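You operate a simulated robot arm through the tools that you are given. There is no shell and no other tool.

Carry out the task below with a simulated robot arm. There is one attempt and no reset: what you move stays moved.

Task
Press two opposite corners of the purple wallet in the corner press.
Fine: one stroke each way round, fingers clear of the head; lever up after.

It is judged by the outcome, as a careful person would: the job done as asked, and still so three seconds after it is handed in. It fails if anything else is knocked over, pushed out of place, dropped, spilled or broken.

Robot
A 6-joint arm with a two-finger gripper, fixed in place. Base frame: the origin is on the floor under the middle of its stand, x ahead of it, y to its left, z up. Readings come in mm, rad, newtons and seconds.
It reaches about 1572 mm from its shoulder. Its first joint turns from -2.897 to 2.897 rad. Payload 2.45 kg.
The tool frame sits at the grasp point between the pads (the TCP): z along the fingers, y along the line on which they close. The tips reach 20 mm beyond it. The gripper opens to 140 mm; its body begins 168 mm behind the TCP.
Orientation is told as [roll, pitch, yaw] about the base's x, y, z axes, in that order, counted from this pose: with the fingers straight down and closing along the base's y, the tool's x points along the base's -x, its y along +y and its z along -z.

Tools
- The arm moves only by the tool nudge_tool. Its argument "motion" is a list of rows, each an object of numbers (a shift or turn left out is 0, a gripper value left out holds the last): "tx", "ty", "tz": the shift along the tool's x, y, z in mm; "wx", "wy", "wz": the turn, a rotation vector about the tool's x, y, z in rad; "claw": the finger opening in mm, from 0 to 140. In form: [{"tx": .., "ty": .., "tz": .., "wx": .., "wy": .., "wz": .., "claw": ..}, ...]. A call has 1 to 20 rows; each row shifts and turns the commanded pose from where the row before left it, along the tool's axes as they then stand. Rows are played at 5 a second. More than 50 mm and 0.15 rad between two rows, or a gripper value outside its range, and nothing of the call is played. A pose out of reach is approached as far as the arm can. The call stops where the force on the tool passes 90 N (or 10 N more than at its start, if that is more) or the arm is blocked; 0.2 s more then pass. The fingers move at their own pace (about 45 mm/s each) and stop on an object; they squeeze with about 29 N. The grip force told is the motor's: it shows also when the fingers shut on nothing. Time passes only in rows, and 0.2 s behind the last, so rows that do not move let the fingers close. The reply holds the time, the measured pose of the TCP, the force on the tool along the base axes, the opening and the grip force, in the units named above and with some noise, with the torque about the TCP (base axes, N m) and any sound that the robot's microphone picked up.
- Cameras (640 x 400 px; columns grow to the right, rows downward): "scene" is fixed at [220.6, 651.3, 1635.2]; the picture's right is [-0.68, -0.73, 0.00], its down [-0.27, 0.25, -0.93] and it looks along [0.68, -0.63, -0.37] (base axes); focal length 372 px, centre (320, 200). "wrist" rides on the gripper at [78, 11, -209] in the tool frame; the picture's right is [-0.14, 0.99, 0.00], its down [-0.92, -0.13, -0.37] and it looks along [-0.37, -0.05, 0.93] (tool axes); focal length 280 px, centre (320, 200).
- capture(camera): a new picture of that camera. No time passes.
- point_at(camera, pixels): for up to 12 pixels [column, row] of the newest picture of that camera ("zoom" is the newest enlarged one), the place [x, y, z] in the base frame of the surface seen there, good to about 2 mm. No time passes.
- zoom(camera, box): a new picture of the part [left, top, right, bottom] of that camera's present view, enlarged. No time passes.
- close_job(): hands the job in; it is judged then, once.

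Leave the gripper open and the arm clear of the work at the hand-in unless told otherwise.

The tools are called after "Request:" as a command line: name --argument value ..., lists and objects as JSON in quotes. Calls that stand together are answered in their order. nudge_tool: Moves the arm, as the interface text tells. Its arguments: {"type":"object","properties":{"motion":{"type":"array"}},"required":["motion"]} The other tools are called the same way: capture (camera) takes a picture; point_at (camera, pixels) gives the place of the surface under pixels of a picture; zoom (camera, box) takes an enlarged picture of a part of a camera's view; close_job () hands the job in.

At the start:

```text
time_s: 0.0
tool_pos: [555.2, 109.9, 1475.5]
tool_rot: [-0.001, 0.0, 0.0]
force: [0.6, 0.2, 0.3]
wrist_torque: [-0.03, 0.0, 0.01]
opening: 140.3
grasp_force: 0.1
```

scene: 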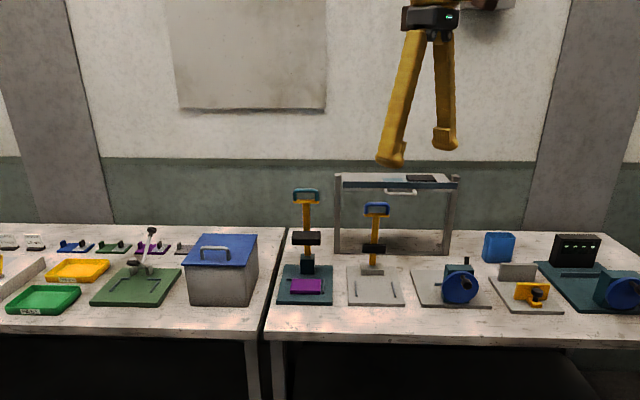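
wrist: 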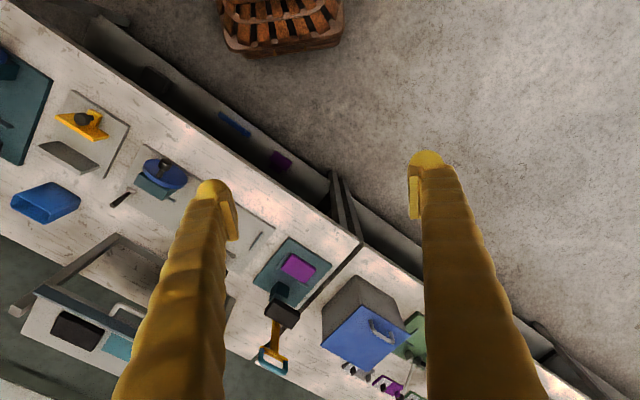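

I see a bench with several presses; a purple wallet-like block seems to lie on a teal press at about (306,286) in the scene view. I'll zoom in to see the presses and surroundings in detail.

Request:
zoom --camera "scene" --box '[260, 170, 420, 320]'

Request:
zoom --camera "scene" --box '[0, 210, 270, 340]'

Request:
zoom --camera "scene" --box '[400, 210, 640, 330]'

Request:
zoom --camera "wrist" --box '[220, 220, 440, 400]'

```text
2.67 times, centred on (340, 245) of scene
```

zoom: 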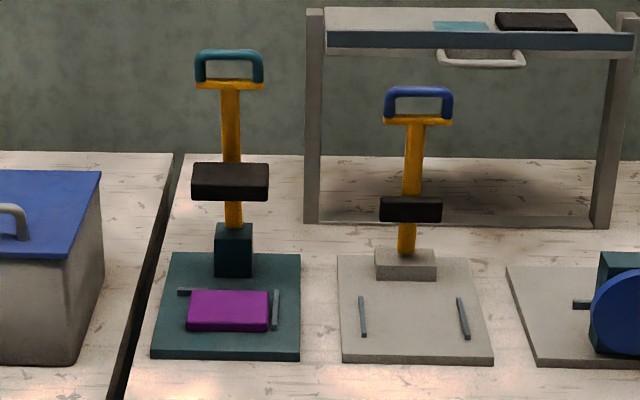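

```text
2.37 times, centred on (135, 275) of scene
```

zoom: 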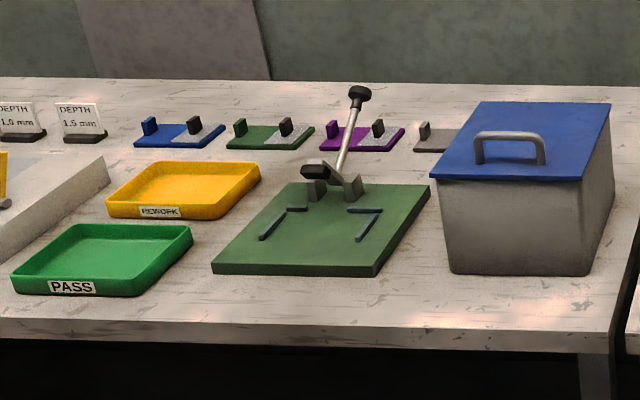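

```text
2.67 times, centred on (520, 270) of scene
```

zoom: 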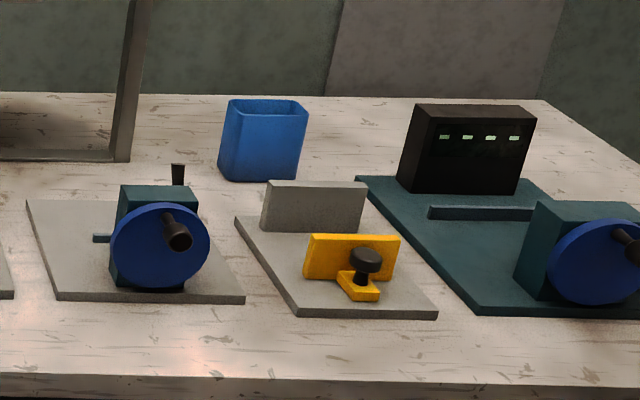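

```text
2.22 times, centred on (330, 310) of wrist
```

zoom: 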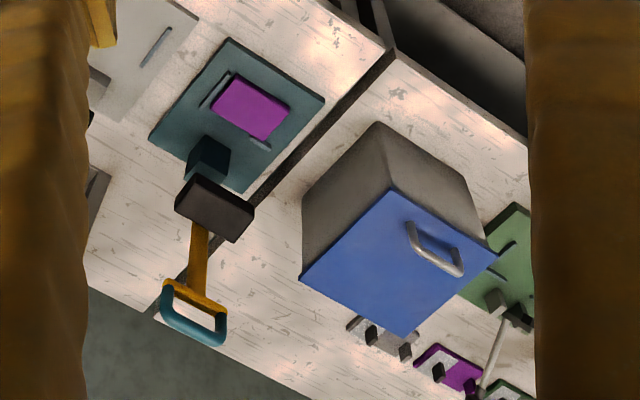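

The teal press at (306,286) has an L-shaped stop and holds the purple piece; other presses are grey (375,285) and green (140,280). I need measured positions and also want to identify the purple thing seen under the bench in the wrist view at (280,160).

Request:
zoom --camera "wrist" --box '[180, 80, 360, 200]'

Request:
point_at --camera "scene" --pixels '[[306, 286], [293, 280], [320, 280], [290, 291], [321, 291], [328, 287], [306, 238], [307, 196], [307, 220], [307, 262], [280, 302], [334, 302]]'

Request:
point_at --camera "wrist" --pixels '[[280, 160], [235, 125], [298, 267], [280, 35], [283, 312], [272, 360]]'

```text
3.33 times, centred on (270, 140) of wrist
```

zoom: 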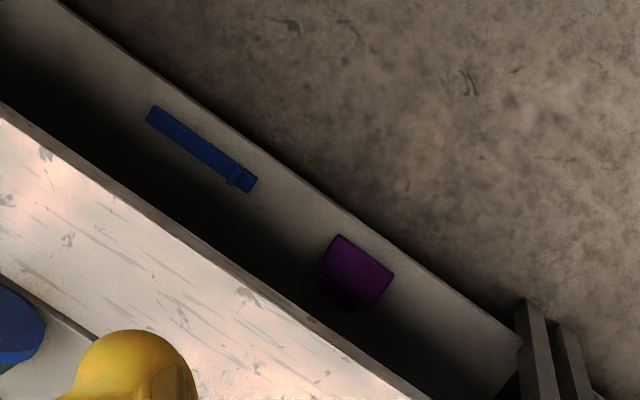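

```text
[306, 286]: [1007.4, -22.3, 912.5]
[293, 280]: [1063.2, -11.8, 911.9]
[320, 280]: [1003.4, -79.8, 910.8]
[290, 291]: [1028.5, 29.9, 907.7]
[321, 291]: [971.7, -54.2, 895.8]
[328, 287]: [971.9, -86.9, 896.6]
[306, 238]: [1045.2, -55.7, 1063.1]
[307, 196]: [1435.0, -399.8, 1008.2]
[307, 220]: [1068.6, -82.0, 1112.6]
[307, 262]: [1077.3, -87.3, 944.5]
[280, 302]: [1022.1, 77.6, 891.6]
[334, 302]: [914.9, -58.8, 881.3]
```

```text
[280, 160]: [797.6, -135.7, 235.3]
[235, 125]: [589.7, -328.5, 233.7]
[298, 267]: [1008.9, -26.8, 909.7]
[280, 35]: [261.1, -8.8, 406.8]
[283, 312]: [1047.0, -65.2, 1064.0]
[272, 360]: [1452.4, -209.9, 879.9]
```

The purple piece on the teal press sits about z 912 on a base at z ~892. The lower-shelf purple object is something else at z ~235. I'll measure the lever, handle, and press head more precisely with an enlarged view.

Request:
zoom --camera "scene" --box '[270, 180, 345, 310]'

Request:
point_at --camera "scene" --pixels '[[306, 190], [295, 196], [318, 196], [307, 203], [293, 233], [320, 233], [293, 243], [320, 243], [301, 256], [313, 256], [283, 265], [332, 265]]'

```text
3.08 times, centred on (308, 245) of scene
```

zoom: 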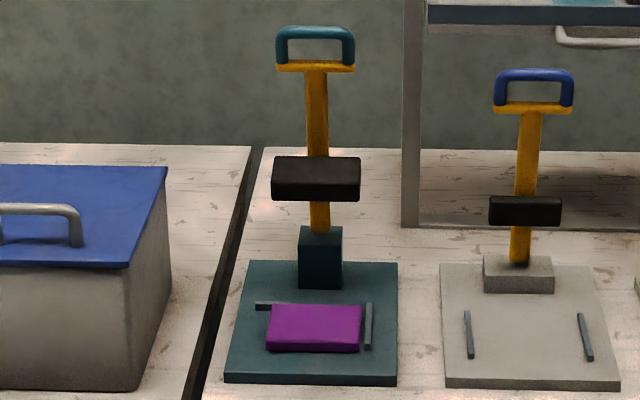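

```text
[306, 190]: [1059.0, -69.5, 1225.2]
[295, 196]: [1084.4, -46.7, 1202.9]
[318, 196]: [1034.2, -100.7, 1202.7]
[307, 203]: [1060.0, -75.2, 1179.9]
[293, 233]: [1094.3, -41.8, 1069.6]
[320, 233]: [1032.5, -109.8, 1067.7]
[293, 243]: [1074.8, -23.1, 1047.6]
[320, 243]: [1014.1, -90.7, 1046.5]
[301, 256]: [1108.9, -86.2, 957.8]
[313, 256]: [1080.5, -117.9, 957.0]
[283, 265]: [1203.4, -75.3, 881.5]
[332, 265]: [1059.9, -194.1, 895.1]
```

The teal press's handle bar is near (1059,-70,1225), head near (1050,-65,1060), post near (1095,-100,957). The press faces along about (-0.73,0.68). I'll move the arm out in front of and above that press and yaw about -0.75 rad so the wrist camera looks at it square on.

Request:
nudge_tool --motion '[{"tx": -43, "ty": -5, "tz": 19}, {"tx": -43, "ty": -5, "tz": 19}, {"tx": -43, "ty": -5, "tz": 19}, {"tx": -43, "ty": -5, "tz": 19}, {"tx": -43, "ty": -5, "tz": 19}, {"tx": -43, "ty": -5, "tz": 19}, {"tx": -43, "ty": -5, "tz": 19}, {"tx": -43, "ty": -5, "tz": 19}, {"wz": 0.15}, {"wz": 0.15}, {"wz": 0.15}, {"wz": 0.15}, {"wz": 0.15}]'

Request:
capture --camera "wrist"

Request:
capture --camera "scene"

```text
time_s: 2.8
tool_pos: [899.6, 68.0, 1324.5]
tool_rot: [0.0, -0.002, -0.752]
force: [0.3, 0.5, 0.5]
wrist_torque: [-0.01, 0.01, -0.01]
opening: 140.2
grasp_force: 0.0
```

```text
taken
```

wrist: 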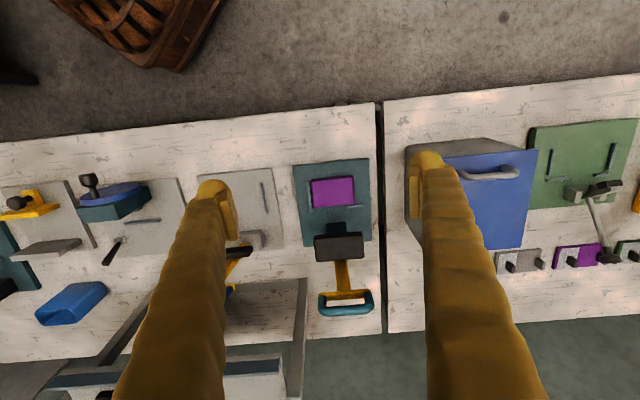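

```text
taken
```

scene: 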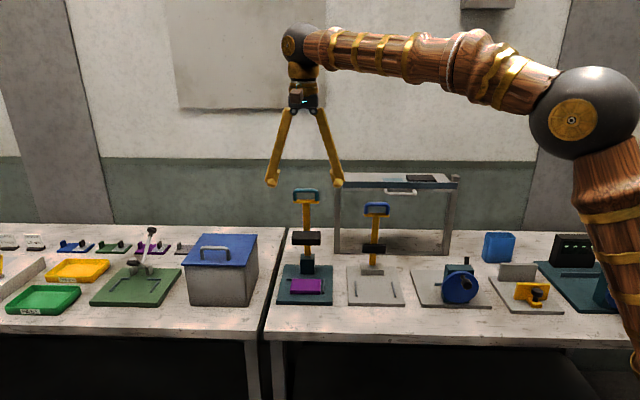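

Now the wrist view shows the teal press at (335,200). I'll enlarge it, and also the grey and green presses, to determine which is the corner press.

Request:
zoom --camera "wrist" --box '[270, 140, 400, 330]'

Request:
zoom --camera "wrist" --box '[470, 100, 640, 280]'

Request:
zoom --camera "wrist" --box '[160, 140, 320, 310]'

```text
2.11 times, centred on (335, 235) of wrist
```

zoom: 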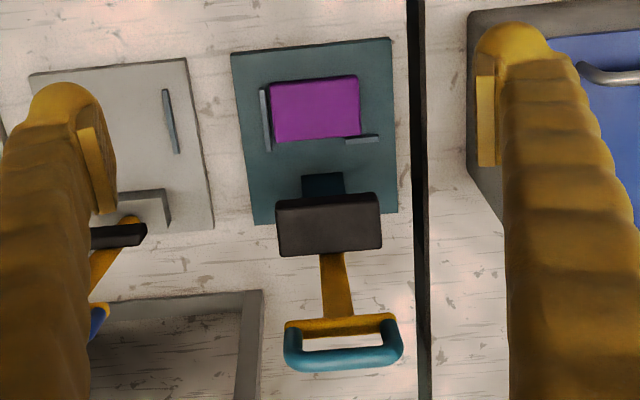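

```text
2.22 times, centred on (555, 190) of wrist
```

zoom: 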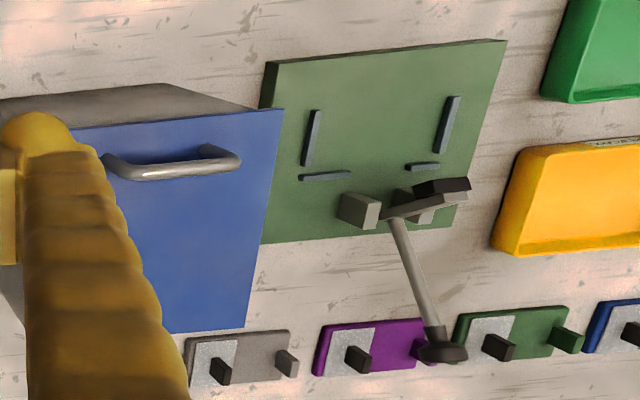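

```text
2.35 times, centred on (240, 225) of wrist
```

zoom: 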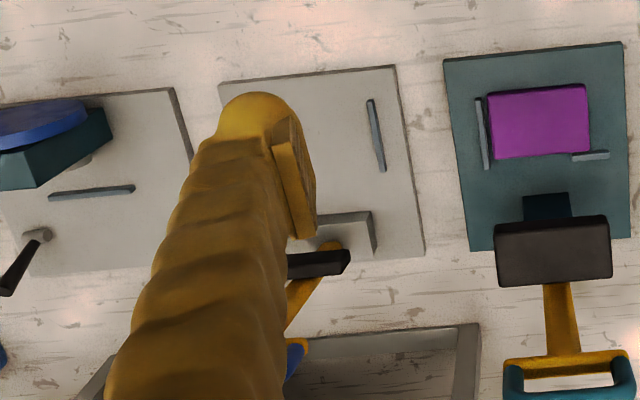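

The green press has an offset head and two L-shaped corner stops, while the teal press has a wide head. I'll measure the green press in the scene and zoom there before deciding.

Request:
zoom --camera "scene" --box '[85, 215, 190, 315]'

Request:
point_at --camera "scene" --pixels '[[151, 231], [134, 263], [130, 263], [148, 290], [112, 305], [100, 298], [160, 300], [148, 255]]'

```text
4.00 times, centred on (138, 265) of scene
```

zoom: 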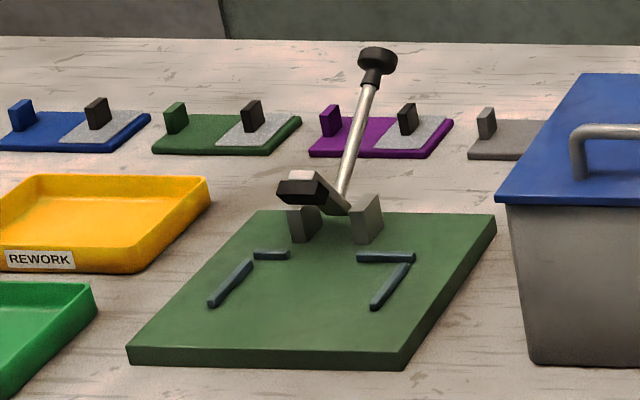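

```text
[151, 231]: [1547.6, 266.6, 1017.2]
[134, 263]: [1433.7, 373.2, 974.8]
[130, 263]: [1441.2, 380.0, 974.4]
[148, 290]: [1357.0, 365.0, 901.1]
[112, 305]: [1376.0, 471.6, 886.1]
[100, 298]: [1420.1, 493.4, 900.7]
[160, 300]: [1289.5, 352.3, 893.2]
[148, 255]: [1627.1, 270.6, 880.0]
```

Let me measure the green press's pocket and head, in the newest zoom picture.

Request:
point_at --camera "zoom" --pixels '[[248, 262], [212, 302], [286, 254], [258, 254], [360, 258], [408, 257], [375, 305], [302, 176], [285, 188], [305, 190], [325, 190], [372, 215]]'

Request:
point_at --camera "zoom" --pixels '[[376, 60], [372, 85], [355, 140], [345, 185], [310, 225], [258, 215], [490, 218], [405, 350], [135, 348], [330, 300], [230, 260], [320, 256]]'

Request:
point_at --camera "scene" --pixels '[[351, 287], [389, 287], [350, 281], [387, 281], [360, 247], [389, 247], [375, 208], [365, 248], [385, 248], [352, 294], [391, 294], [375, 290]]'

```text
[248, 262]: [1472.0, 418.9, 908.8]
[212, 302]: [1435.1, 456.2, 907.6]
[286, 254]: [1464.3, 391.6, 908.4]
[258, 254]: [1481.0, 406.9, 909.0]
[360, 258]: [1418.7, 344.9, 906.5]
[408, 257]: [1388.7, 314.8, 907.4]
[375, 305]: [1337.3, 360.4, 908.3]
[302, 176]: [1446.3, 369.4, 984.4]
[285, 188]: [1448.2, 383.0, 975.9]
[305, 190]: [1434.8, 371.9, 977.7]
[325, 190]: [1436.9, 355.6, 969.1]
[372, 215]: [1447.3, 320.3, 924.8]
```

```text
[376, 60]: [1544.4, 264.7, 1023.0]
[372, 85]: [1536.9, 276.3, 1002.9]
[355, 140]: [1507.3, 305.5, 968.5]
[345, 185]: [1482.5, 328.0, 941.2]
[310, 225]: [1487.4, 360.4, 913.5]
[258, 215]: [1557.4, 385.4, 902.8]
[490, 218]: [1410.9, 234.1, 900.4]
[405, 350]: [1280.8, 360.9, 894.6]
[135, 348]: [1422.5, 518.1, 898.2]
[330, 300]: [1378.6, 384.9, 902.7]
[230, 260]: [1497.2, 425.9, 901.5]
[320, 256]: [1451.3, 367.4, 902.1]
```

```text
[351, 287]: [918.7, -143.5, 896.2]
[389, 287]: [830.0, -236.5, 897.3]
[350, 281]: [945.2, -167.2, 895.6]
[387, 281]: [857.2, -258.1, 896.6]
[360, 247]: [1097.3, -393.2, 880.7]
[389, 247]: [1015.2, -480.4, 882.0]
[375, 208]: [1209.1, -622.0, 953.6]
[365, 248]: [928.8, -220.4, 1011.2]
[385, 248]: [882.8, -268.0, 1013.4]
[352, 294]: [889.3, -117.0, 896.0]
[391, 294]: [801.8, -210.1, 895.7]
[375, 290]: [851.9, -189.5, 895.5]
```

The teal head spans the wallet's width; I need to see the underside of each head. Before lowering I'll check how close the blue-lidded box is to my planned viewing position.

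Request:
point_at --camera "scene" --pixels '[[190, 263], [246, 263], [256, 240], [200, 238], [246, 300], [214, 250], [265, 335], [300, 335], [307, 270], [307, 258], [300, 230], [314, 230]]'

Request:
point_at --camera "wrist" --pixels '[[313, 181], [352, 178], [314, 206], [355, 203], [307, 182], [310, 210], [341, 210], [357, 207], [335, 230], [318, 236], [361, 235], [338, 250]]'

```text
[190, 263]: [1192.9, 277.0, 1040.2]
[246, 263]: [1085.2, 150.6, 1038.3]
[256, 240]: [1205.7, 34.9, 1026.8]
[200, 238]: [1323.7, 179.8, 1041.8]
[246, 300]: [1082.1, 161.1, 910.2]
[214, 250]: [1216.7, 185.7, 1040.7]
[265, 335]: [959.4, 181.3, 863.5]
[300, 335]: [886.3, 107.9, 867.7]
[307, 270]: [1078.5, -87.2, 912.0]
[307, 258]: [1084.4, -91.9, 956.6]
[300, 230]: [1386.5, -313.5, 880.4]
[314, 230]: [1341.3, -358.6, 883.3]
```

```text
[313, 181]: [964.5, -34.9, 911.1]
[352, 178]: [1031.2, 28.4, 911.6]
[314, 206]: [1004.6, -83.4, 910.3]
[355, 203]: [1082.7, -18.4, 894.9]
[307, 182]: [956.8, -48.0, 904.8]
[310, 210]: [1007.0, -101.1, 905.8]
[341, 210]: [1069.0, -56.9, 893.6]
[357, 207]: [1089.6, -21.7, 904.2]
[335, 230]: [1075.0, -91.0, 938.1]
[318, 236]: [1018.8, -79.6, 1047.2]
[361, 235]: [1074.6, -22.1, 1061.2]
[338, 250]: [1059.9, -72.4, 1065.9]
```

The box is ~85 mm clear of my left finger. Wallet top spans about (964,-35)-(1031,28)-(1063,-12)-(1004,-83) at z ≈911. I'll lower in front of the press and tilt the tool by about 50° to look at the head and its underside.

Request:
nudge_tool --motion '[{"tx": 20, "tz": 40}, {"tz": 50}, {"tz": 50}, {"tz": 50}, {"tz": 50}, {"wy": -0.15}, {"wy": -0.15}, {"wy": -0.15}, {"wy": -0.15}, {"wy": -0.15}, {"wy": -0.15}]'

Request:
capture --camera "wrist"

Request:
capture --camera "scene"

```text
time_s: 5.2
tool_pos: [885.6, 83.6, 1083.8]
tool_rot: [0.002, -0.902, -0.75]
force: [0.2, 0.4, -0.1]
wrist_torque: [0.03, 0.02, 0.0]
opening: 139.7
grasp_force: 0.1
```

```text
taken
```

wrist: 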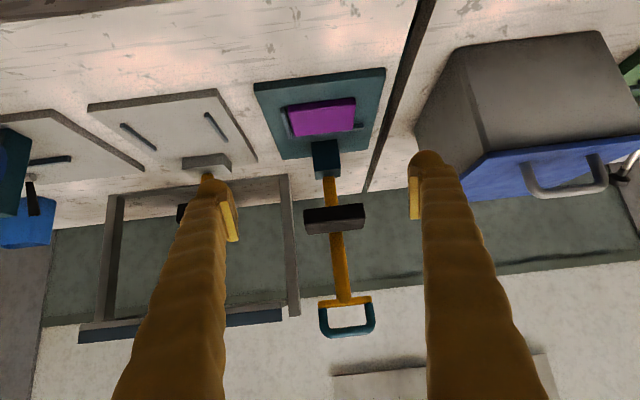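

```text
taken
```

scene: 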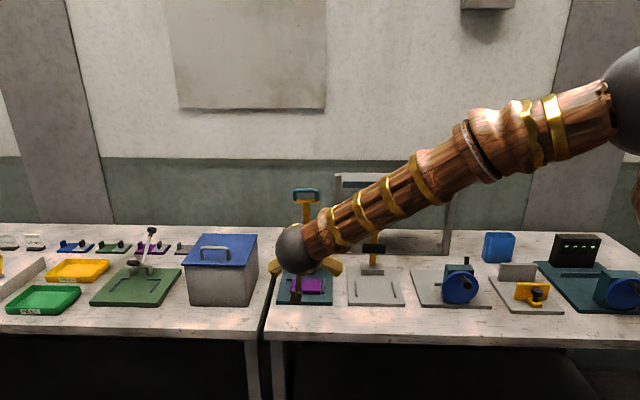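

Request:
zoom --camera "wrist" --box '[250, 60, 410, 350]'

Request:
zoom --camera "wrist" --box '[280, 140, 390, 250]'

Request:
zoom --camera "wrist" --box '[80, 70, 270, 250]'

```text
1.38 times, centred on (330, 205) of wrist
```

zoom: 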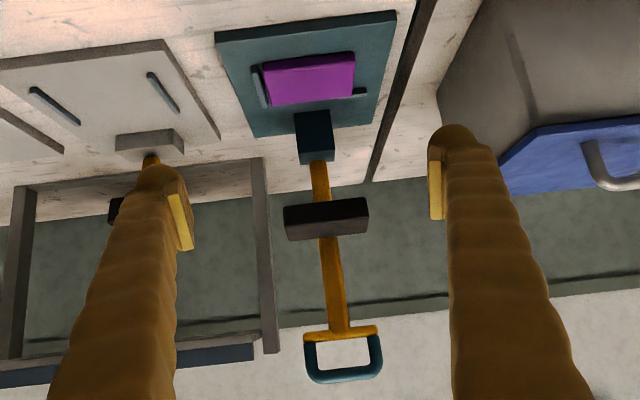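

```text
3.64 times, centred on (335, 195) of wrist
```

zoom: 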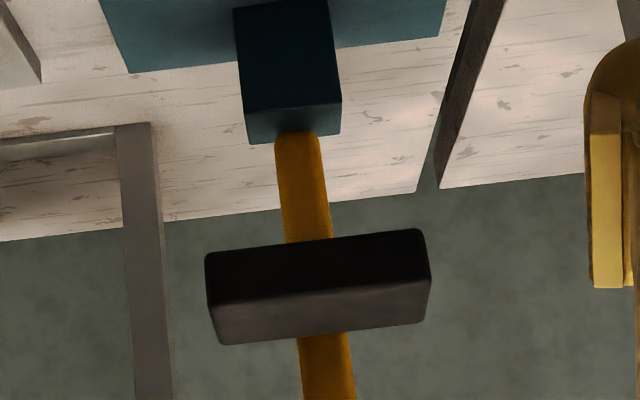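

```text
2.22 times, centred on (175, 160) of wrist
```

zoom: 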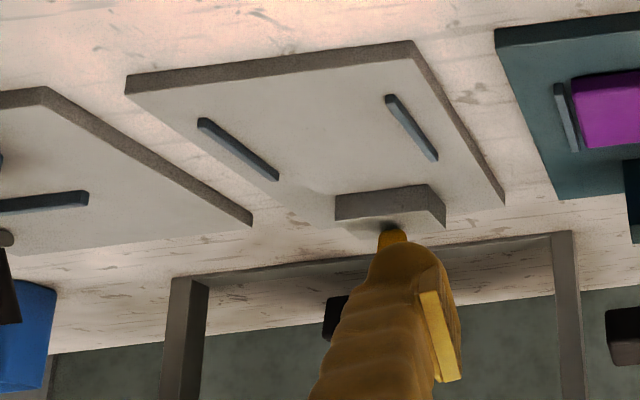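

The teal head is a plain bar as wide as the wallet. I still need to judge the candidates properly: I'll zoom on the wallet and stops here, then raise and look at the lower-shelf purple item and the green press.

Request:
zoom --camera "wrist" --box '[245, 60, 395, 165]'

Request:
zoom --camera "scene" --box '[0, 220, 100, 320]'

Request:
zoom --camera "scene" --box '[420, 220, 500, 320]'

Request:
zoom --camera "scene" --box '[340, 165, 470, 260]'

```text
3.81 times, centred on (320, 112) of wrist
```

zoom: 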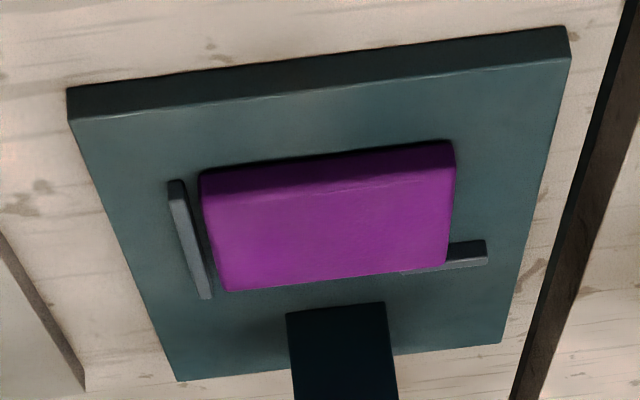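

```text
4.00 times, centred on (50, 270) of scene
```

zoom: 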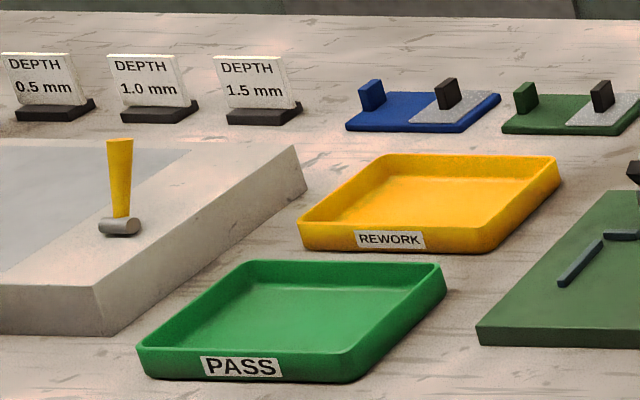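

```text
4.00 times, centred on (460, 270) of scene
```

zoom: 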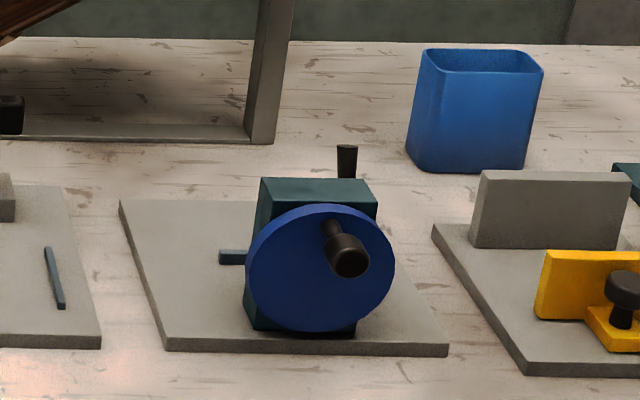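

```text
4.21 times, centred on (405, 212) of scene
```

zoom: 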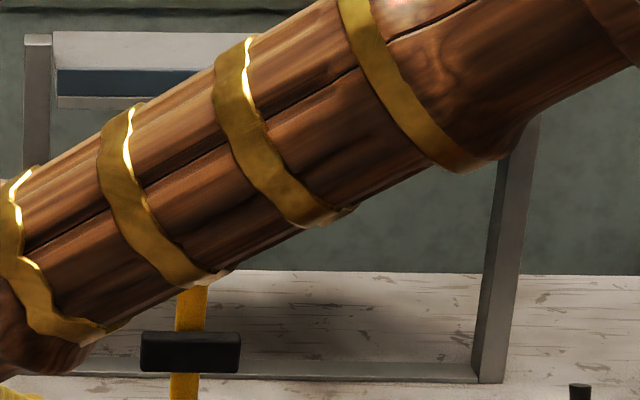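

The right bench is within comfortable reach; the teal press carries an L-shaped corner stop (right rail and short back-left rail) with the purple piece in it, whereas the grey one has parallel rails. Before committing I'll check the purple object on the lower shelf: untilt, back off and look under the bench edge.

Request:
nudge_tool --motion '[{"wy": 0.15}, {"wy": 0.15}, {"wy": 0.15}, {"wy": 0.15}, {"wy": 0.15}, {"wy": 0.15}, {"tx": 48}, {"tx": 48}, {"tx": 48}, {"tx": 48}, {"ty": -40, "tz": 28}, {"ty": -40, "tz": 28}, {"ty": -40, "tz": 28}, {"ty": -40, "tz": 28}, {"ty": -40, "tz": 28}]'

Request:
capture --camera "wrist"

Request:
capture --camera "scene"

```text
time_s: 8.4
tool_pos: [608.1, 64.0, 938.9]
tool_rot: [0.0, -0.002, -0.75]
force: [0.7, 0.2, 0.3]
wrist_torque: [-0.01, -0.01, 0.02]
opening: 139.9
grasp_force: 0.0
```

```text
taken
```

wrist: 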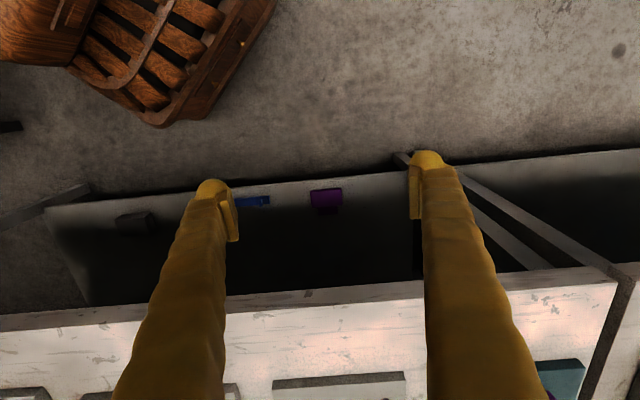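

```text
taken
```

scene: 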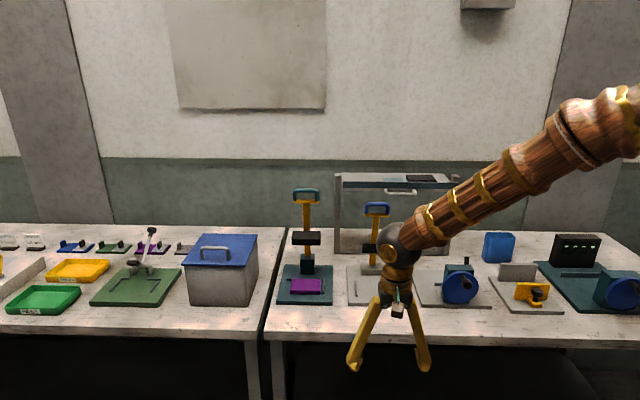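

Request:
zoom --camera "wrist" --box '[220, 160, 370, 250]'

Request:
point_at --camera "wrist" --pixels '[[312, 192], [341, 189], [313, 206], [341, 205], [325, 210], [260, 201], [135, 222], [360, 230]]'

```text
4.27 times, centred on (295, 205) of wrist
```

zoom: 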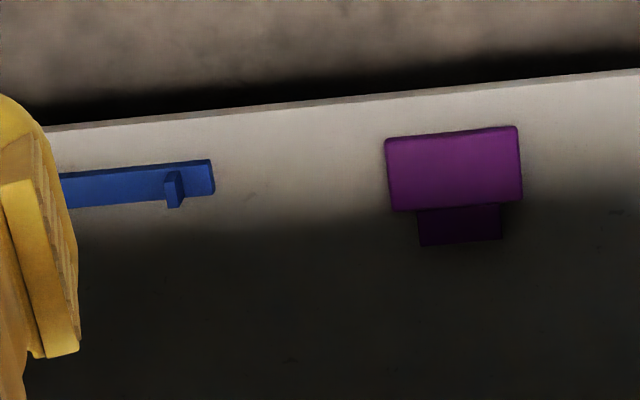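

```text
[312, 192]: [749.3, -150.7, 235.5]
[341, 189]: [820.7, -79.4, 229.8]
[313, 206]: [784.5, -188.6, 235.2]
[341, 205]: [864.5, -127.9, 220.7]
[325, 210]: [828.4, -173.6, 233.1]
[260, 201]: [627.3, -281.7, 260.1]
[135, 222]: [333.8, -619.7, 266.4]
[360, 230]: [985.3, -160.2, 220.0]
```

The lower-shelf item is a different thing (a T-shaped tabbed piece), so the plain purple block lying in the teal corner-stop press is the wallet. I return above the front of the teal press for accurate measurements.

Request:
nudge_tool --motion '[{"ty": 25.8, "tz": -32.6}, {"ty": 25.8, "tz": -32.6}, {"ty": 25.8, "tz": -32.6}, {"ty": 25.8, "tz": -32.6}, {"ty": 25.8, "tz": -32.6}, {"ty": 25.8, "tz": -32.6}, {"ty": 25.8, "tz": -32.6}, {"ty": 25.8, "tz": -32.6}, {"tx": -45}, {"tx": -45}, {"tx": -45}, {"tx": -45}, {"tx": -40}]'

Request:
capture --camera "wrist"

Request:
zoom --camera "wrist" --box '[255, 120, 415, 220]'

```text
time_s: 11.2
tool_pos: [909.9, 69.9, 1206.2]
tool_rot: [-0.002, -0.001, -0.749]
force: [-0.5, 0.4, 0.7]
wrist_torque: [0.04, -0.03, 0.01]
opening: 140.2
grasp_force: 0.1
```

```text
taken
```

wrist: 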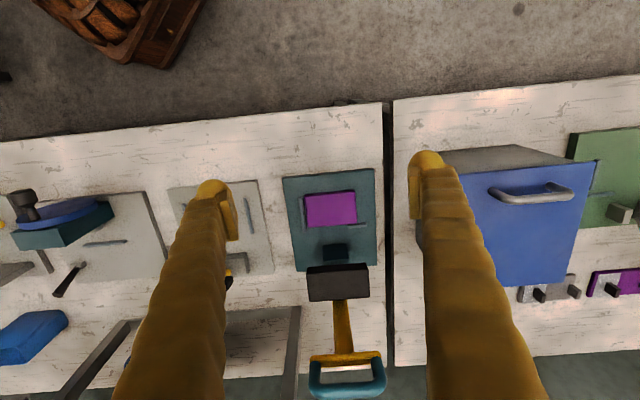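

```text
4.00 times, centred on (335, 170) of wrist
```

zoom: 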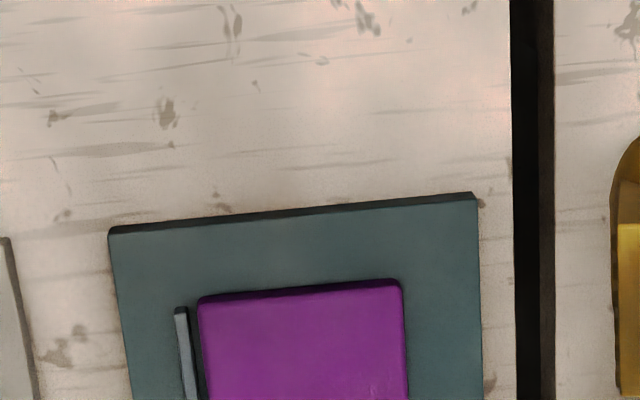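

Now zoom over the full press plate and measure key corners with the zoom image.

Request:
zoom --camera "wrist" --box '[275, 160, 395, 280]'

```text
3.33 times, centred on (335, 220) of wrist
```

zoom: 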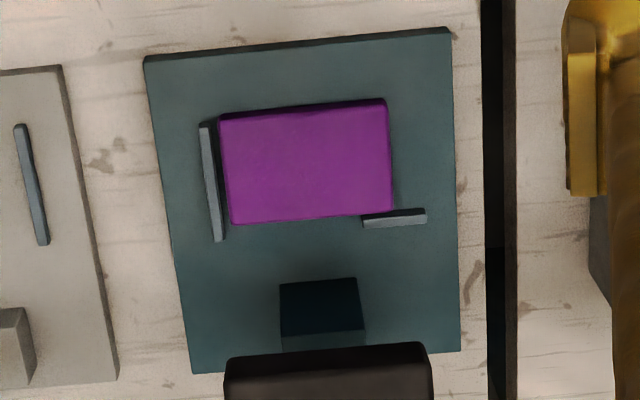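

Request:
point_at --camera "zoom" --pixels '[[223, 118], [383, 106], [233, 218], [388, 209], [203, 128], [219, 236], [365, 219], [424, 214], [148, 65], [446, 38], [195, 368], [456, 346]]'

Request:
point_at --camera "zoom" --pixels '[[308, 160], [212, 235], [208, 130], [370, 224], [421, 220], [284, 290], [352, 284], [320, 310], [235, 360], [420, 352], [238, 385], [424, 380]]'

Request:
zoom --camera "wrist" --box '[290, 250, 400, 400]'

```text
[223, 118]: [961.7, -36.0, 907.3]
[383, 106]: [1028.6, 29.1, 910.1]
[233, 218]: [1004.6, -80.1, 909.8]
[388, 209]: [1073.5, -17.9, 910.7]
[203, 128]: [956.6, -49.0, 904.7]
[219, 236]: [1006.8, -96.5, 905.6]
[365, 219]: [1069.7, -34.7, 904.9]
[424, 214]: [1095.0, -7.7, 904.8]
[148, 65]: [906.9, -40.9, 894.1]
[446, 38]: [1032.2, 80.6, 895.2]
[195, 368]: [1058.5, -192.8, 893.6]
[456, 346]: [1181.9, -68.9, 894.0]
```

```text
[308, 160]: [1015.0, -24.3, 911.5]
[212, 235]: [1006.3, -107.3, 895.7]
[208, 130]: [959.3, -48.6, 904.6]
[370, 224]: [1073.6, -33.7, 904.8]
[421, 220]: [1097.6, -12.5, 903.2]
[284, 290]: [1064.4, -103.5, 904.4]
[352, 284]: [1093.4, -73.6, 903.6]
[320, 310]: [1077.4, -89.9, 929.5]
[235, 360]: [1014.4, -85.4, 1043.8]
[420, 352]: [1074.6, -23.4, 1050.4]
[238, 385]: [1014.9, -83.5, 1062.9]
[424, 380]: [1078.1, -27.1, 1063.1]
```

```text
2.67 times, centred on (345, 325) of wrist
```

zoom: 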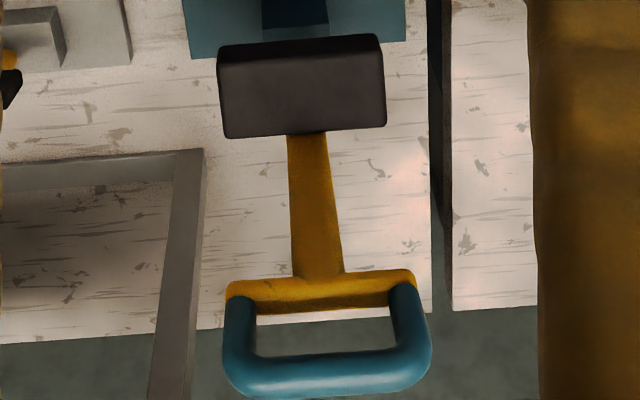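

The press is turned exactly 45°: using u=(x+y)/√2 (left) and v=(x−y)/√2 (back), bed u 612–787, v 671–885; wallet ≈ u 653–748, v 704–771, with 6–7 mm gaps to the right rail (u≈643) and back rail (v≈781, u 730–770). The wallet therefore needs seating into the corner first. I'll study my fingers' size next.

Request:
zoom --camera "wrist" --box '[380, 130, 560, 400]'

Request:
point_at --camera "wrist" --pixels '[[428, 155], [412, 165], [440, 158], [414, 210], [425, 220], [456, 220], [440, 220], [440, 300], [490, 300], [465, 300], [470, 380], [530, 380]]'

Request:
zoom --camera "scene" --box '[240, 0, 400, 200]'

```text
1.48 times, centred on (470, 265) of wrist
```

zoom: 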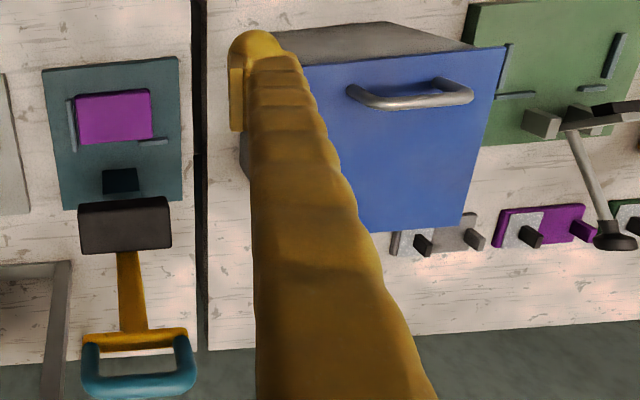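

```text
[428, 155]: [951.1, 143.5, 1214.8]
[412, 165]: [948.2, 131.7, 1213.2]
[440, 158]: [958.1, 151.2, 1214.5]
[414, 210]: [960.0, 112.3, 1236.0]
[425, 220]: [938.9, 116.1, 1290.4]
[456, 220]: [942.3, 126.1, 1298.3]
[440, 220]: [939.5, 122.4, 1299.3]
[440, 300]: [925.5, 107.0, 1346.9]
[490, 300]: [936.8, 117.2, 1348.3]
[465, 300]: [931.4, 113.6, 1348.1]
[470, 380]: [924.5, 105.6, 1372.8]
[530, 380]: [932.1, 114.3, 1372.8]
```

```text
2.00 times, centred on (320, 100) of scene
```

zoom: 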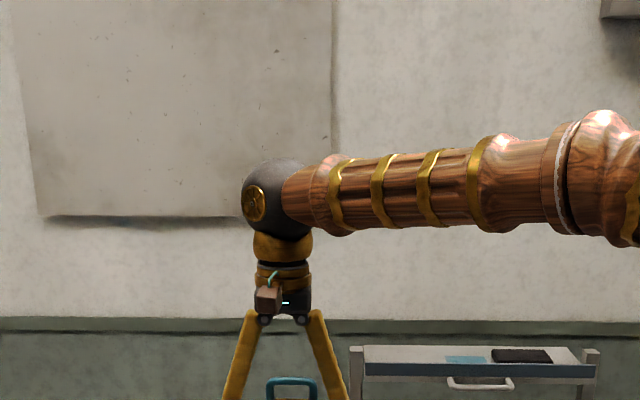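

Fingers are about 22 mm thick × 36 mm wide each. I'll measure the lever handle and stem with a fresh close zoom from the scene camera.

Request:
zoom --camera "scene" --box '[276, 180, 340, 280]'

```text
4.00 times, centred on (308, 230) of scene
```

zoom: 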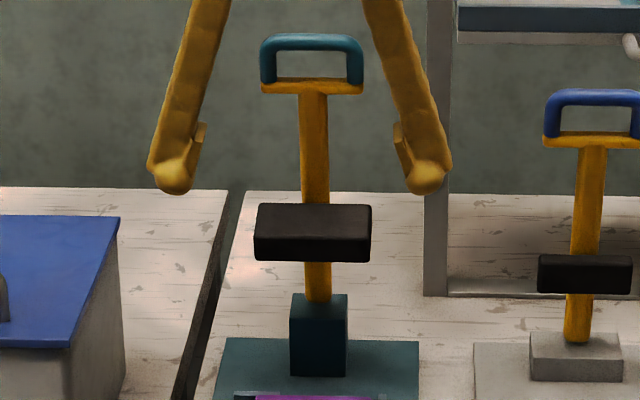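

Request:
point_at --camera "zoom" --pixels '[[312, 37], [312, 42], [312, 47], [266, 60], [357, 60], [312, 88], [313, 110], [314, 150], [316, 190], [318, 270], [319, 295], [319, 300]]'

Request:
point_at --camera "zoom" --pixels '[[262, 208], [366, 207], [258, 230], [368, 232], [257, 255], [368, 258], [312, 208], [312, 256], [293, 310], [345, 310], [319, 305], [319, 370]]'

```text
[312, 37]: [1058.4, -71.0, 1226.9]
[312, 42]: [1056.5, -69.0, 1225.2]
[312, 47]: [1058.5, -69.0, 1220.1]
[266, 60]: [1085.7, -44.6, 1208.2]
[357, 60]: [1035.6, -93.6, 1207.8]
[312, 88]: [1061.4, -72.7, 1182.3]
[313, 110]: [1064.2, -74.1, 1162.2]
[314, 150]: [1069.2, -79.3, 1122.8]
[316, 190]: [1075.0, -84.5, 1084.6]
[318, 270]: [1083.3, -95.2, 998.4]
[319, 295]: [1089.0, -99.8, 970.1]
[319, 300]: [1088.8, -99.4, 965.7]
```

```text
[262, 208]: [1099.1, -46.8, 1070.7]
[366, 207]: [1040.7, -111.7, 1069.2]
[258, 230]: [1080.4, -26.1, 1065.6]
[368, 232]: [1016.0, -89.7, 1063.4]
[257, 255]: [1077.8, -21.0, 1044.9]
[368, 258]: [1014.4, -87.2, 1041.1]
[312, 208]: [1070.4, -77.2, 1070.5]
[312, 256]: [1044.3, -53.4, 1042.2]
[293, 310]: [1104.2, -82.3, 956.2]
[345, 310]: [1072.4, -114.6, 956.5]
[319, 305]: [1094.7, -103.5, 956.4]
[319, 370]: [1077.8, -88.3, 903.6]
```

Geometry so far: lever bar centre ≈ (v 803, z 1219), lever leaning 10.5° forward, pivot ≈ (v 853, z ~945), bar radius ≈ 279 mm; the head bar will land on about v 713–735. First I turn the tool to yaw +0.785 in free space so the fingers close along the press's depth.

Request:
nudge_tool --motion '[{"wz": -0.1395}, {"wz": -0.1395}, {"wz": -0.1395}, {"wz": -0.1395}, {"wz": -0.1395}, {"wz": -0.1395}, {"wz": -0.1395}, {"wz": -0.1395}, {"wz": -0.1395}, {"wz": -0.1395}, {"wz": -0.1395, "claw": 0}, {"claw": 0}, {"claw": 0}]'

Request:
capture --camera "scene"

Request:
capture --camera "wrist"

```text
time_s: 14.0
tool_pos: [910.0, 67.2, 1204.0]
tool_rot: [-0.001, -0.001, 0.785]
force: [0.3, -0.2, 0.4]
wrist_torque: [-0.01, -0.03, 0.0]
opening: 69.6
grasp_force: 0.0
```

```text
taken
```

scene: 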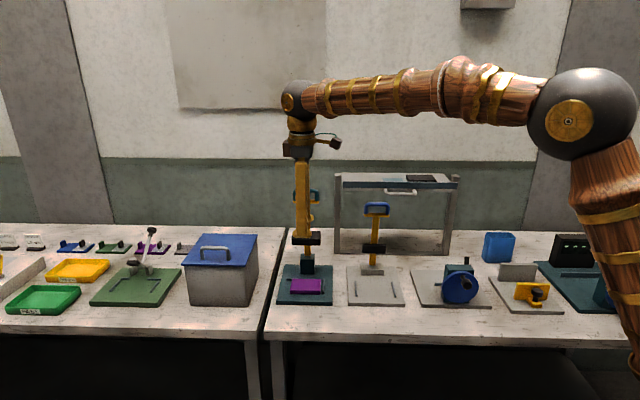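

```text
taken
```

wrist: 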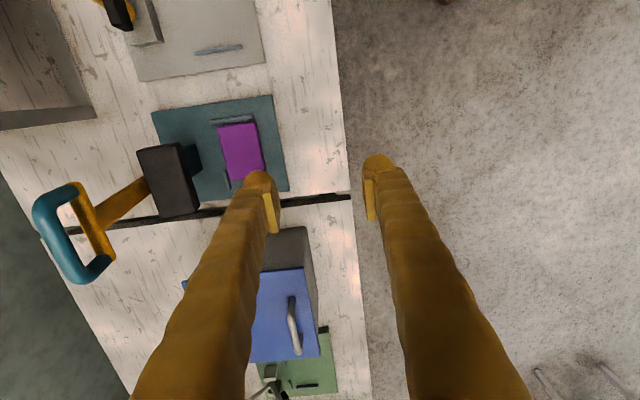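

Now tx = −Δu, ty = −Δv, tz = −Δz. The fingers are still closing. I'll let them close and descend in front of the wallet at u≈700, v≈655, to just above the bed level.

Request:
nudge_tool --motion '[{"tx": -4.5, "ty": -29.5, "claw": 0}, {"tx": -4.5, "ty": -29.5}, {"tz": 45}, {"tz": 45}, {"tz": 45}, {"tz": 45}, {"tz": 45}, {"tz": 45}]'

Request:
capture --camera "wrist"

Request:
capture --camera "scene"

```text
time_s: 15.8
tool_pos: [959.6, 32.0, 935.7]
tool_rot: [0.0, 0.0, 0.783]
force: [0.4, 0.2, -0.1]
wrist_torque: [-0.01, 0.04, 0.02]
opening: 0.2
grasp_force: 29.0
```

```text
taken
```

wrist: 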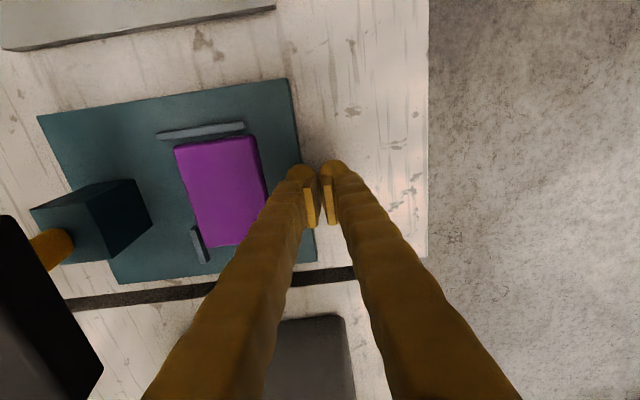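

```text
taken
```

scene: 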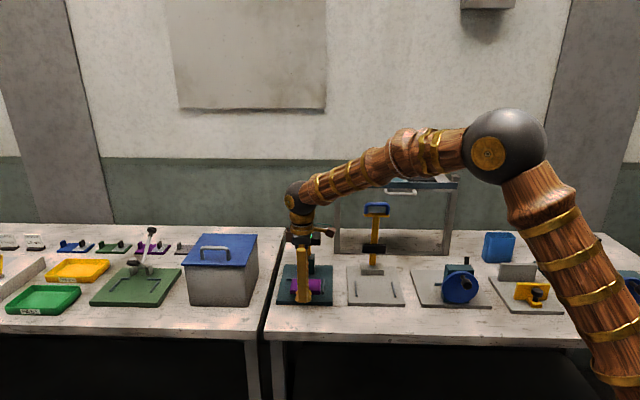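

The view is good from here. I'll zoom and measure wallet edges versus rails precisely.

Request:
zoom --camera "wrist" --box '[140, 100, 300, 280]'

```text
2.22 times, centred on (220, 190) of wrist
```

zoom: 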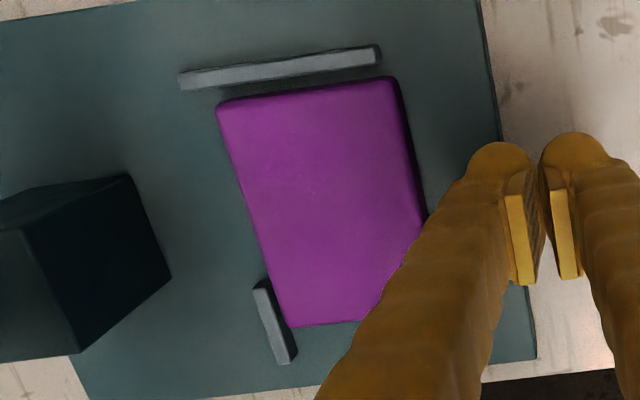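

Request:
point_at --camera "zoom" --pixels '[[222, 107], [390, 83], [302, 323], [350, 318], [240, 175], [270, 255], [300, 97], [185, 82], [378, 54], [258, 288], [290, 352], [310, 72]]'

Request:
point_at --camera "zoom" --pixels '[[185, 75], [375, 48], [190, 88], [378, 62], [265, 285], [295, 350], [272, 290], [350, 92], [250, 105], [255, 215], [285, 305], [320, 210]]'

```text
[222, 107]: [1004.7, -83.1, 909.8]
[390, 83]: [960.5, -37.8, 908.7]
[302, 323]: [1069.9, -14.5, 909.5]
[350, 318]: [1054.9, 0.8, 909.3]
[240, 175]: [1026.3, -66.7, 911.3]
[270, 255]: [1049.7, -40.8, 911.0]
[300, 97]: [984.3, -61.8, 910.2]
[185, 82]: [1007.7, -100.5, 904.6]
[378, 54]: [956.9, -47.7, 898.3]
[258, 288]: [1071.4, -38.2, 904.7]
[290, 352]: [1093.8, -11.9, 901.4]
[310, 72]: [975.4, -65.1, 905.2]
```

```text
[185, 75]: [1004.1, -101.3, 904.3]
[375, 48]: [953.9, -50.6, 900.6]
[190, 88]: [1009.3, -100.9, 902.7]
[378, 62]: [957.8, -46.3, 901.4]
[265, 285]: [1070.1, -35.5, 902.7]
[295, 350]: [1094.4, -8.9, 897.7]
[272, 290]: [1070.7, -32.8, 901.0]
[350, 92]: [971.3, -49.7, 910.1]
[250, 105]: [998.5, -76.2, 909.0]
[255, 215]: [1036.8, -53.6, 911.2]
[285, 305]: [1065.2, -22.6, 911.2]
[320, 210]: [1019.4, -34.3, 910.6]
```

The wallet is square with the rails but stands 5.5 mm off the right rail and 8 mm off the back rail. Before touching anything I want the grey and green presses measured just as well, to be certain which is the corner press.

Request:
zoom --camera "scene" --box '[336, 195, 416, 315]'

```text
3.33 times, centred on (376, 255) of scene
```

zoom: 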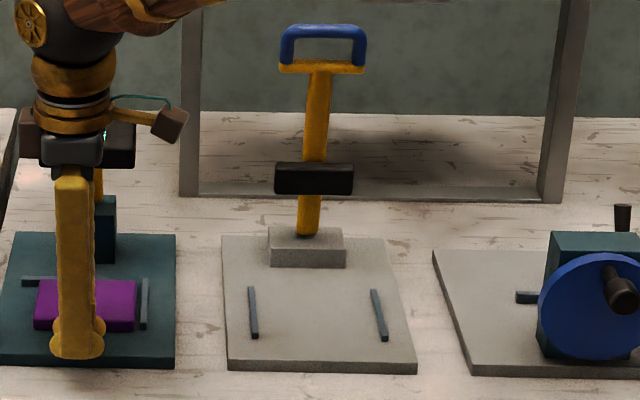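

Request:
point_at --camera "zoom" --pixels '[[253, 312], [379, 315], [279, 180], [350, 180], [314, 168], [314, 190], [228, 366], [413, 368], [276, 232], [340, 232], [323, 32], [312, 120]]'

Request:
zoom --camera "scene" --box '[96, 220, 184, 310]'

```text
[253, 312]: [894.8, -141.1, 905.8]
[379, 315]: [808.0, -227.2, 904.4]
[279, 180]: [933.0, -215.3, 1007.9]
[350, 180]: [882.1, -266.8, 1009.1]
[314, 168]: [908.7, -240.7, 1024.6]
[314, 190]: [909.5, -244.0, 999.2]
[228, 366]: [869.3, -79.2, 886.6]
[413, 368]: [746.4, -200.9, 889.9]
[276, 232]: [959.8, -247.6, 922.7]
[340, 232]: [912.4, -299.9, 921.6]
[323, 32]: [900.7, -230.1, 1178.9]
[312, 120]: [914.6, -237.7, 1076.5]
```

```text
4.44 times, centred on (140, 265) of scene
```

zoom: 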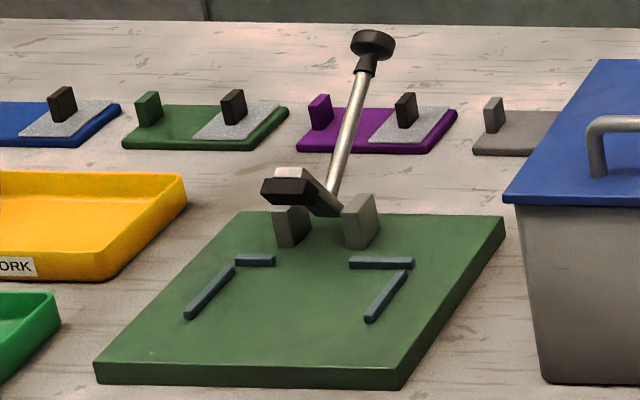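

Request:
point_at --camera "zoom" --pixels '[[190, 312], [230, 272], [240, 260], [270, 261], [354, 263], [408, 263], [401, 280], [371, 316], [265, 186], [307, 186], [285, 195], [291, 172]]'

Request:
point_at --camera "zoom" --pixels '[[244, 214], [498, 218], [398, 366], [98, 366], [373, 42], [350, 120], [335, 185], [320, 200], [286, 230], [354, 225], [300, 148], [452, 112]]'

Request:
point_at --camera "zoom" --pixels '[[325, 112], [420, 145], [403, 110], [319, 110], [160, 250], [30, 340]]'

```text
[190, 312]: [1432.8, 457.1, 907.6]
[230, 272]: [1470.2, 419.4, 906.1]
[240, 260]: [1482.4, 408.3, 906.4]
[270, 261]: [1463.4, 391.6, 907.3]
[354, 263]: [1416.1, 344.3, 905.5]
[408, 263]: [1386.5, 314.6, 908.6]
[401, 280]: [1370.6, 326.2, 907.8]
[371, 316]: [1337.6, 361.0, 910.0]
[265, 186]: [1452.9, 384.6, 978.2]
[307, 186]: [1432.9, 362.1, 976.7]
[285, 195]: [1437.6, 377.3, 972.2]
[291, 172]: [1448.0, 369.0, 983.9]
```

```text
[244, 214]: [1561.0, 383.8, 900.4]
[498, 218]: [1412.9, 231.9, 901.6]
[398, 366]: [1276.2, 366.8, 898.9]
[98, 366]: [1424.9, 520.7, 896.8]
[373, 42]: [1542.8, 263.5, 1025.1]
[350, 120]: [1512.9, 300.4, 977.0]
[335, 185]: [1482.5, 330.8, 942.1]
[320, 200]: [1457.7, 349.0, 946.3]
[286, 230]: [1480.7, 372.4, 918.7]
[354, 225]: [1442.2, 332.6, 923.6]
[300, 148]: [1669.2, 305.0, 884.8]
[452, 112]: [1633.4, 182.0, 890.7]
```

```text
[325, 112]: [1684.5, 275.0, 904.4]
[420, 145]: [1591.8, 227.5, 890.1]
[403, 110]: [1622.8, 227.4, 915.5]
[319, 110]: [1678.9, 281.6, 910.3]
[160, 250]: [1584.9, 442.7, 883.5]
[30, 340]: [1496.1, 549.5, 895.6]
```

Grey is symmetric with straight side guides, green sits at the edge of reach and is sized for the ~118 mm plates; the teal press with the L-corner stop holding the wallet is the corner press. Next: lower the closed fingers to z≈919 in front of the wallet and approach its front face.

Request:
nudge_tool --motion '[{"tz": 16.5, "claw": 0}, {"ty": -11}, {"ty": -11}, {}]'

Request:
zoom --camera "wrist" --box '[140, 100, 400, 280]'

```text
time_s: 16.8
tool_pos: [974.3, 15.4, 918.2]
tool_rot: [-0.001, 0.0, 0.783]
force: [-0.1, -0.1, 0.3]
wrist_torque: [0.03, 0.03, 0.0]
opening: 0.0
grasp_force: 29.0
```

```text
2.22 times, centred on (270, 190) of wrist
```

zoom: 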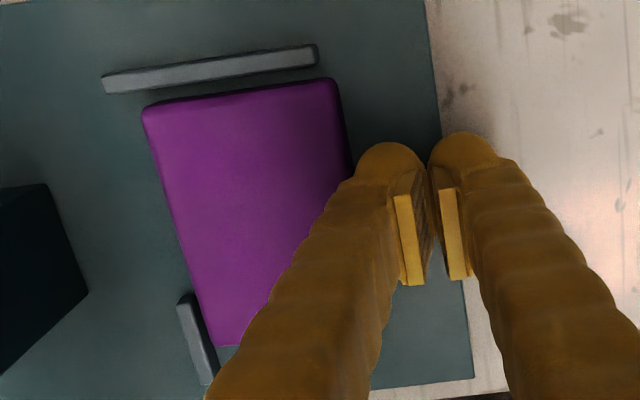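

The finger ball is almost touching the wallet's front edge (zoom column ~352). I'll advance toward the back in small steps and watch the force.

Request:
nudge_tool --motion '[{"ty": -2}, {"ty": -2}, {"ty": -2}, {}]'

Request:
zoom --camera "wrist" --box '[140, 100, 400, 280]'

```text
time_s: 17.8
tool_pos: [978.9, 11.3, 918.3]
tool_rot: [-0.001, 0.0, 0.785]
force: [0.0, 0.5, 1.3]
wrist_torque: [0.03, 0.05, 0.02]
opening: 0.1
grasp_force: 28.8
```

```text
2.22 times, centred on (270, 190) of wrist
```

zoom: 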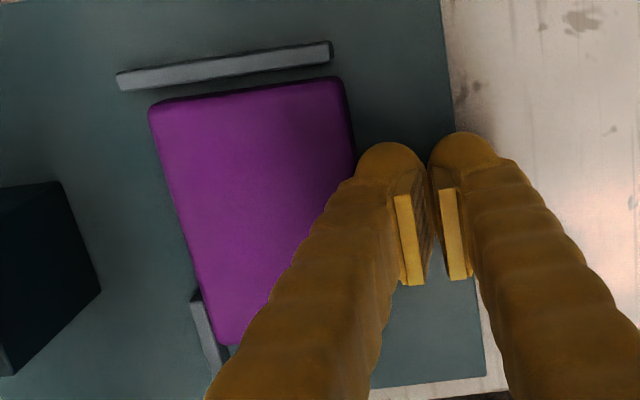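

The wallet is now moving with the finger. Continue a few mm more and measure the gap at the back rail.

Request:
nudge_tool --motion '[{"ty": -2}, {"ty": -1.5}, {}]'

Request:
zoom --camera "wrist" --box '[140, 100, 300, 280]'

```text
time_s: 18.6
tool_pos: [980.0, 10.2, 918.3]
tool_rot: [-0.002, 0.0, 0.784]
force: [-19.6, 9.6, 4.3]
wrist_torque: [0.02, 0.09, -0.06]
opening: 0.0
grasp_force: 29.0
```

```text
2.22 times, centred on (220, 190) of wrist
```

zoom: 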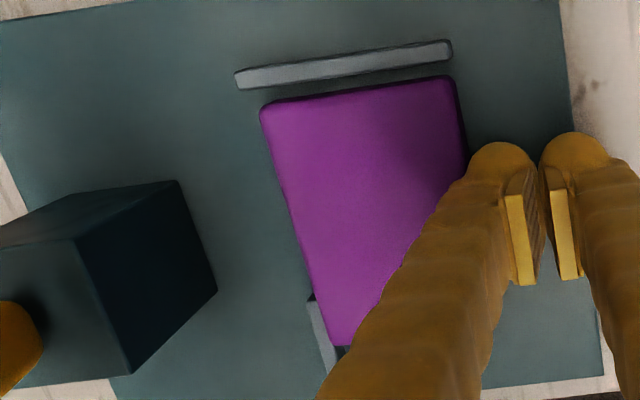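

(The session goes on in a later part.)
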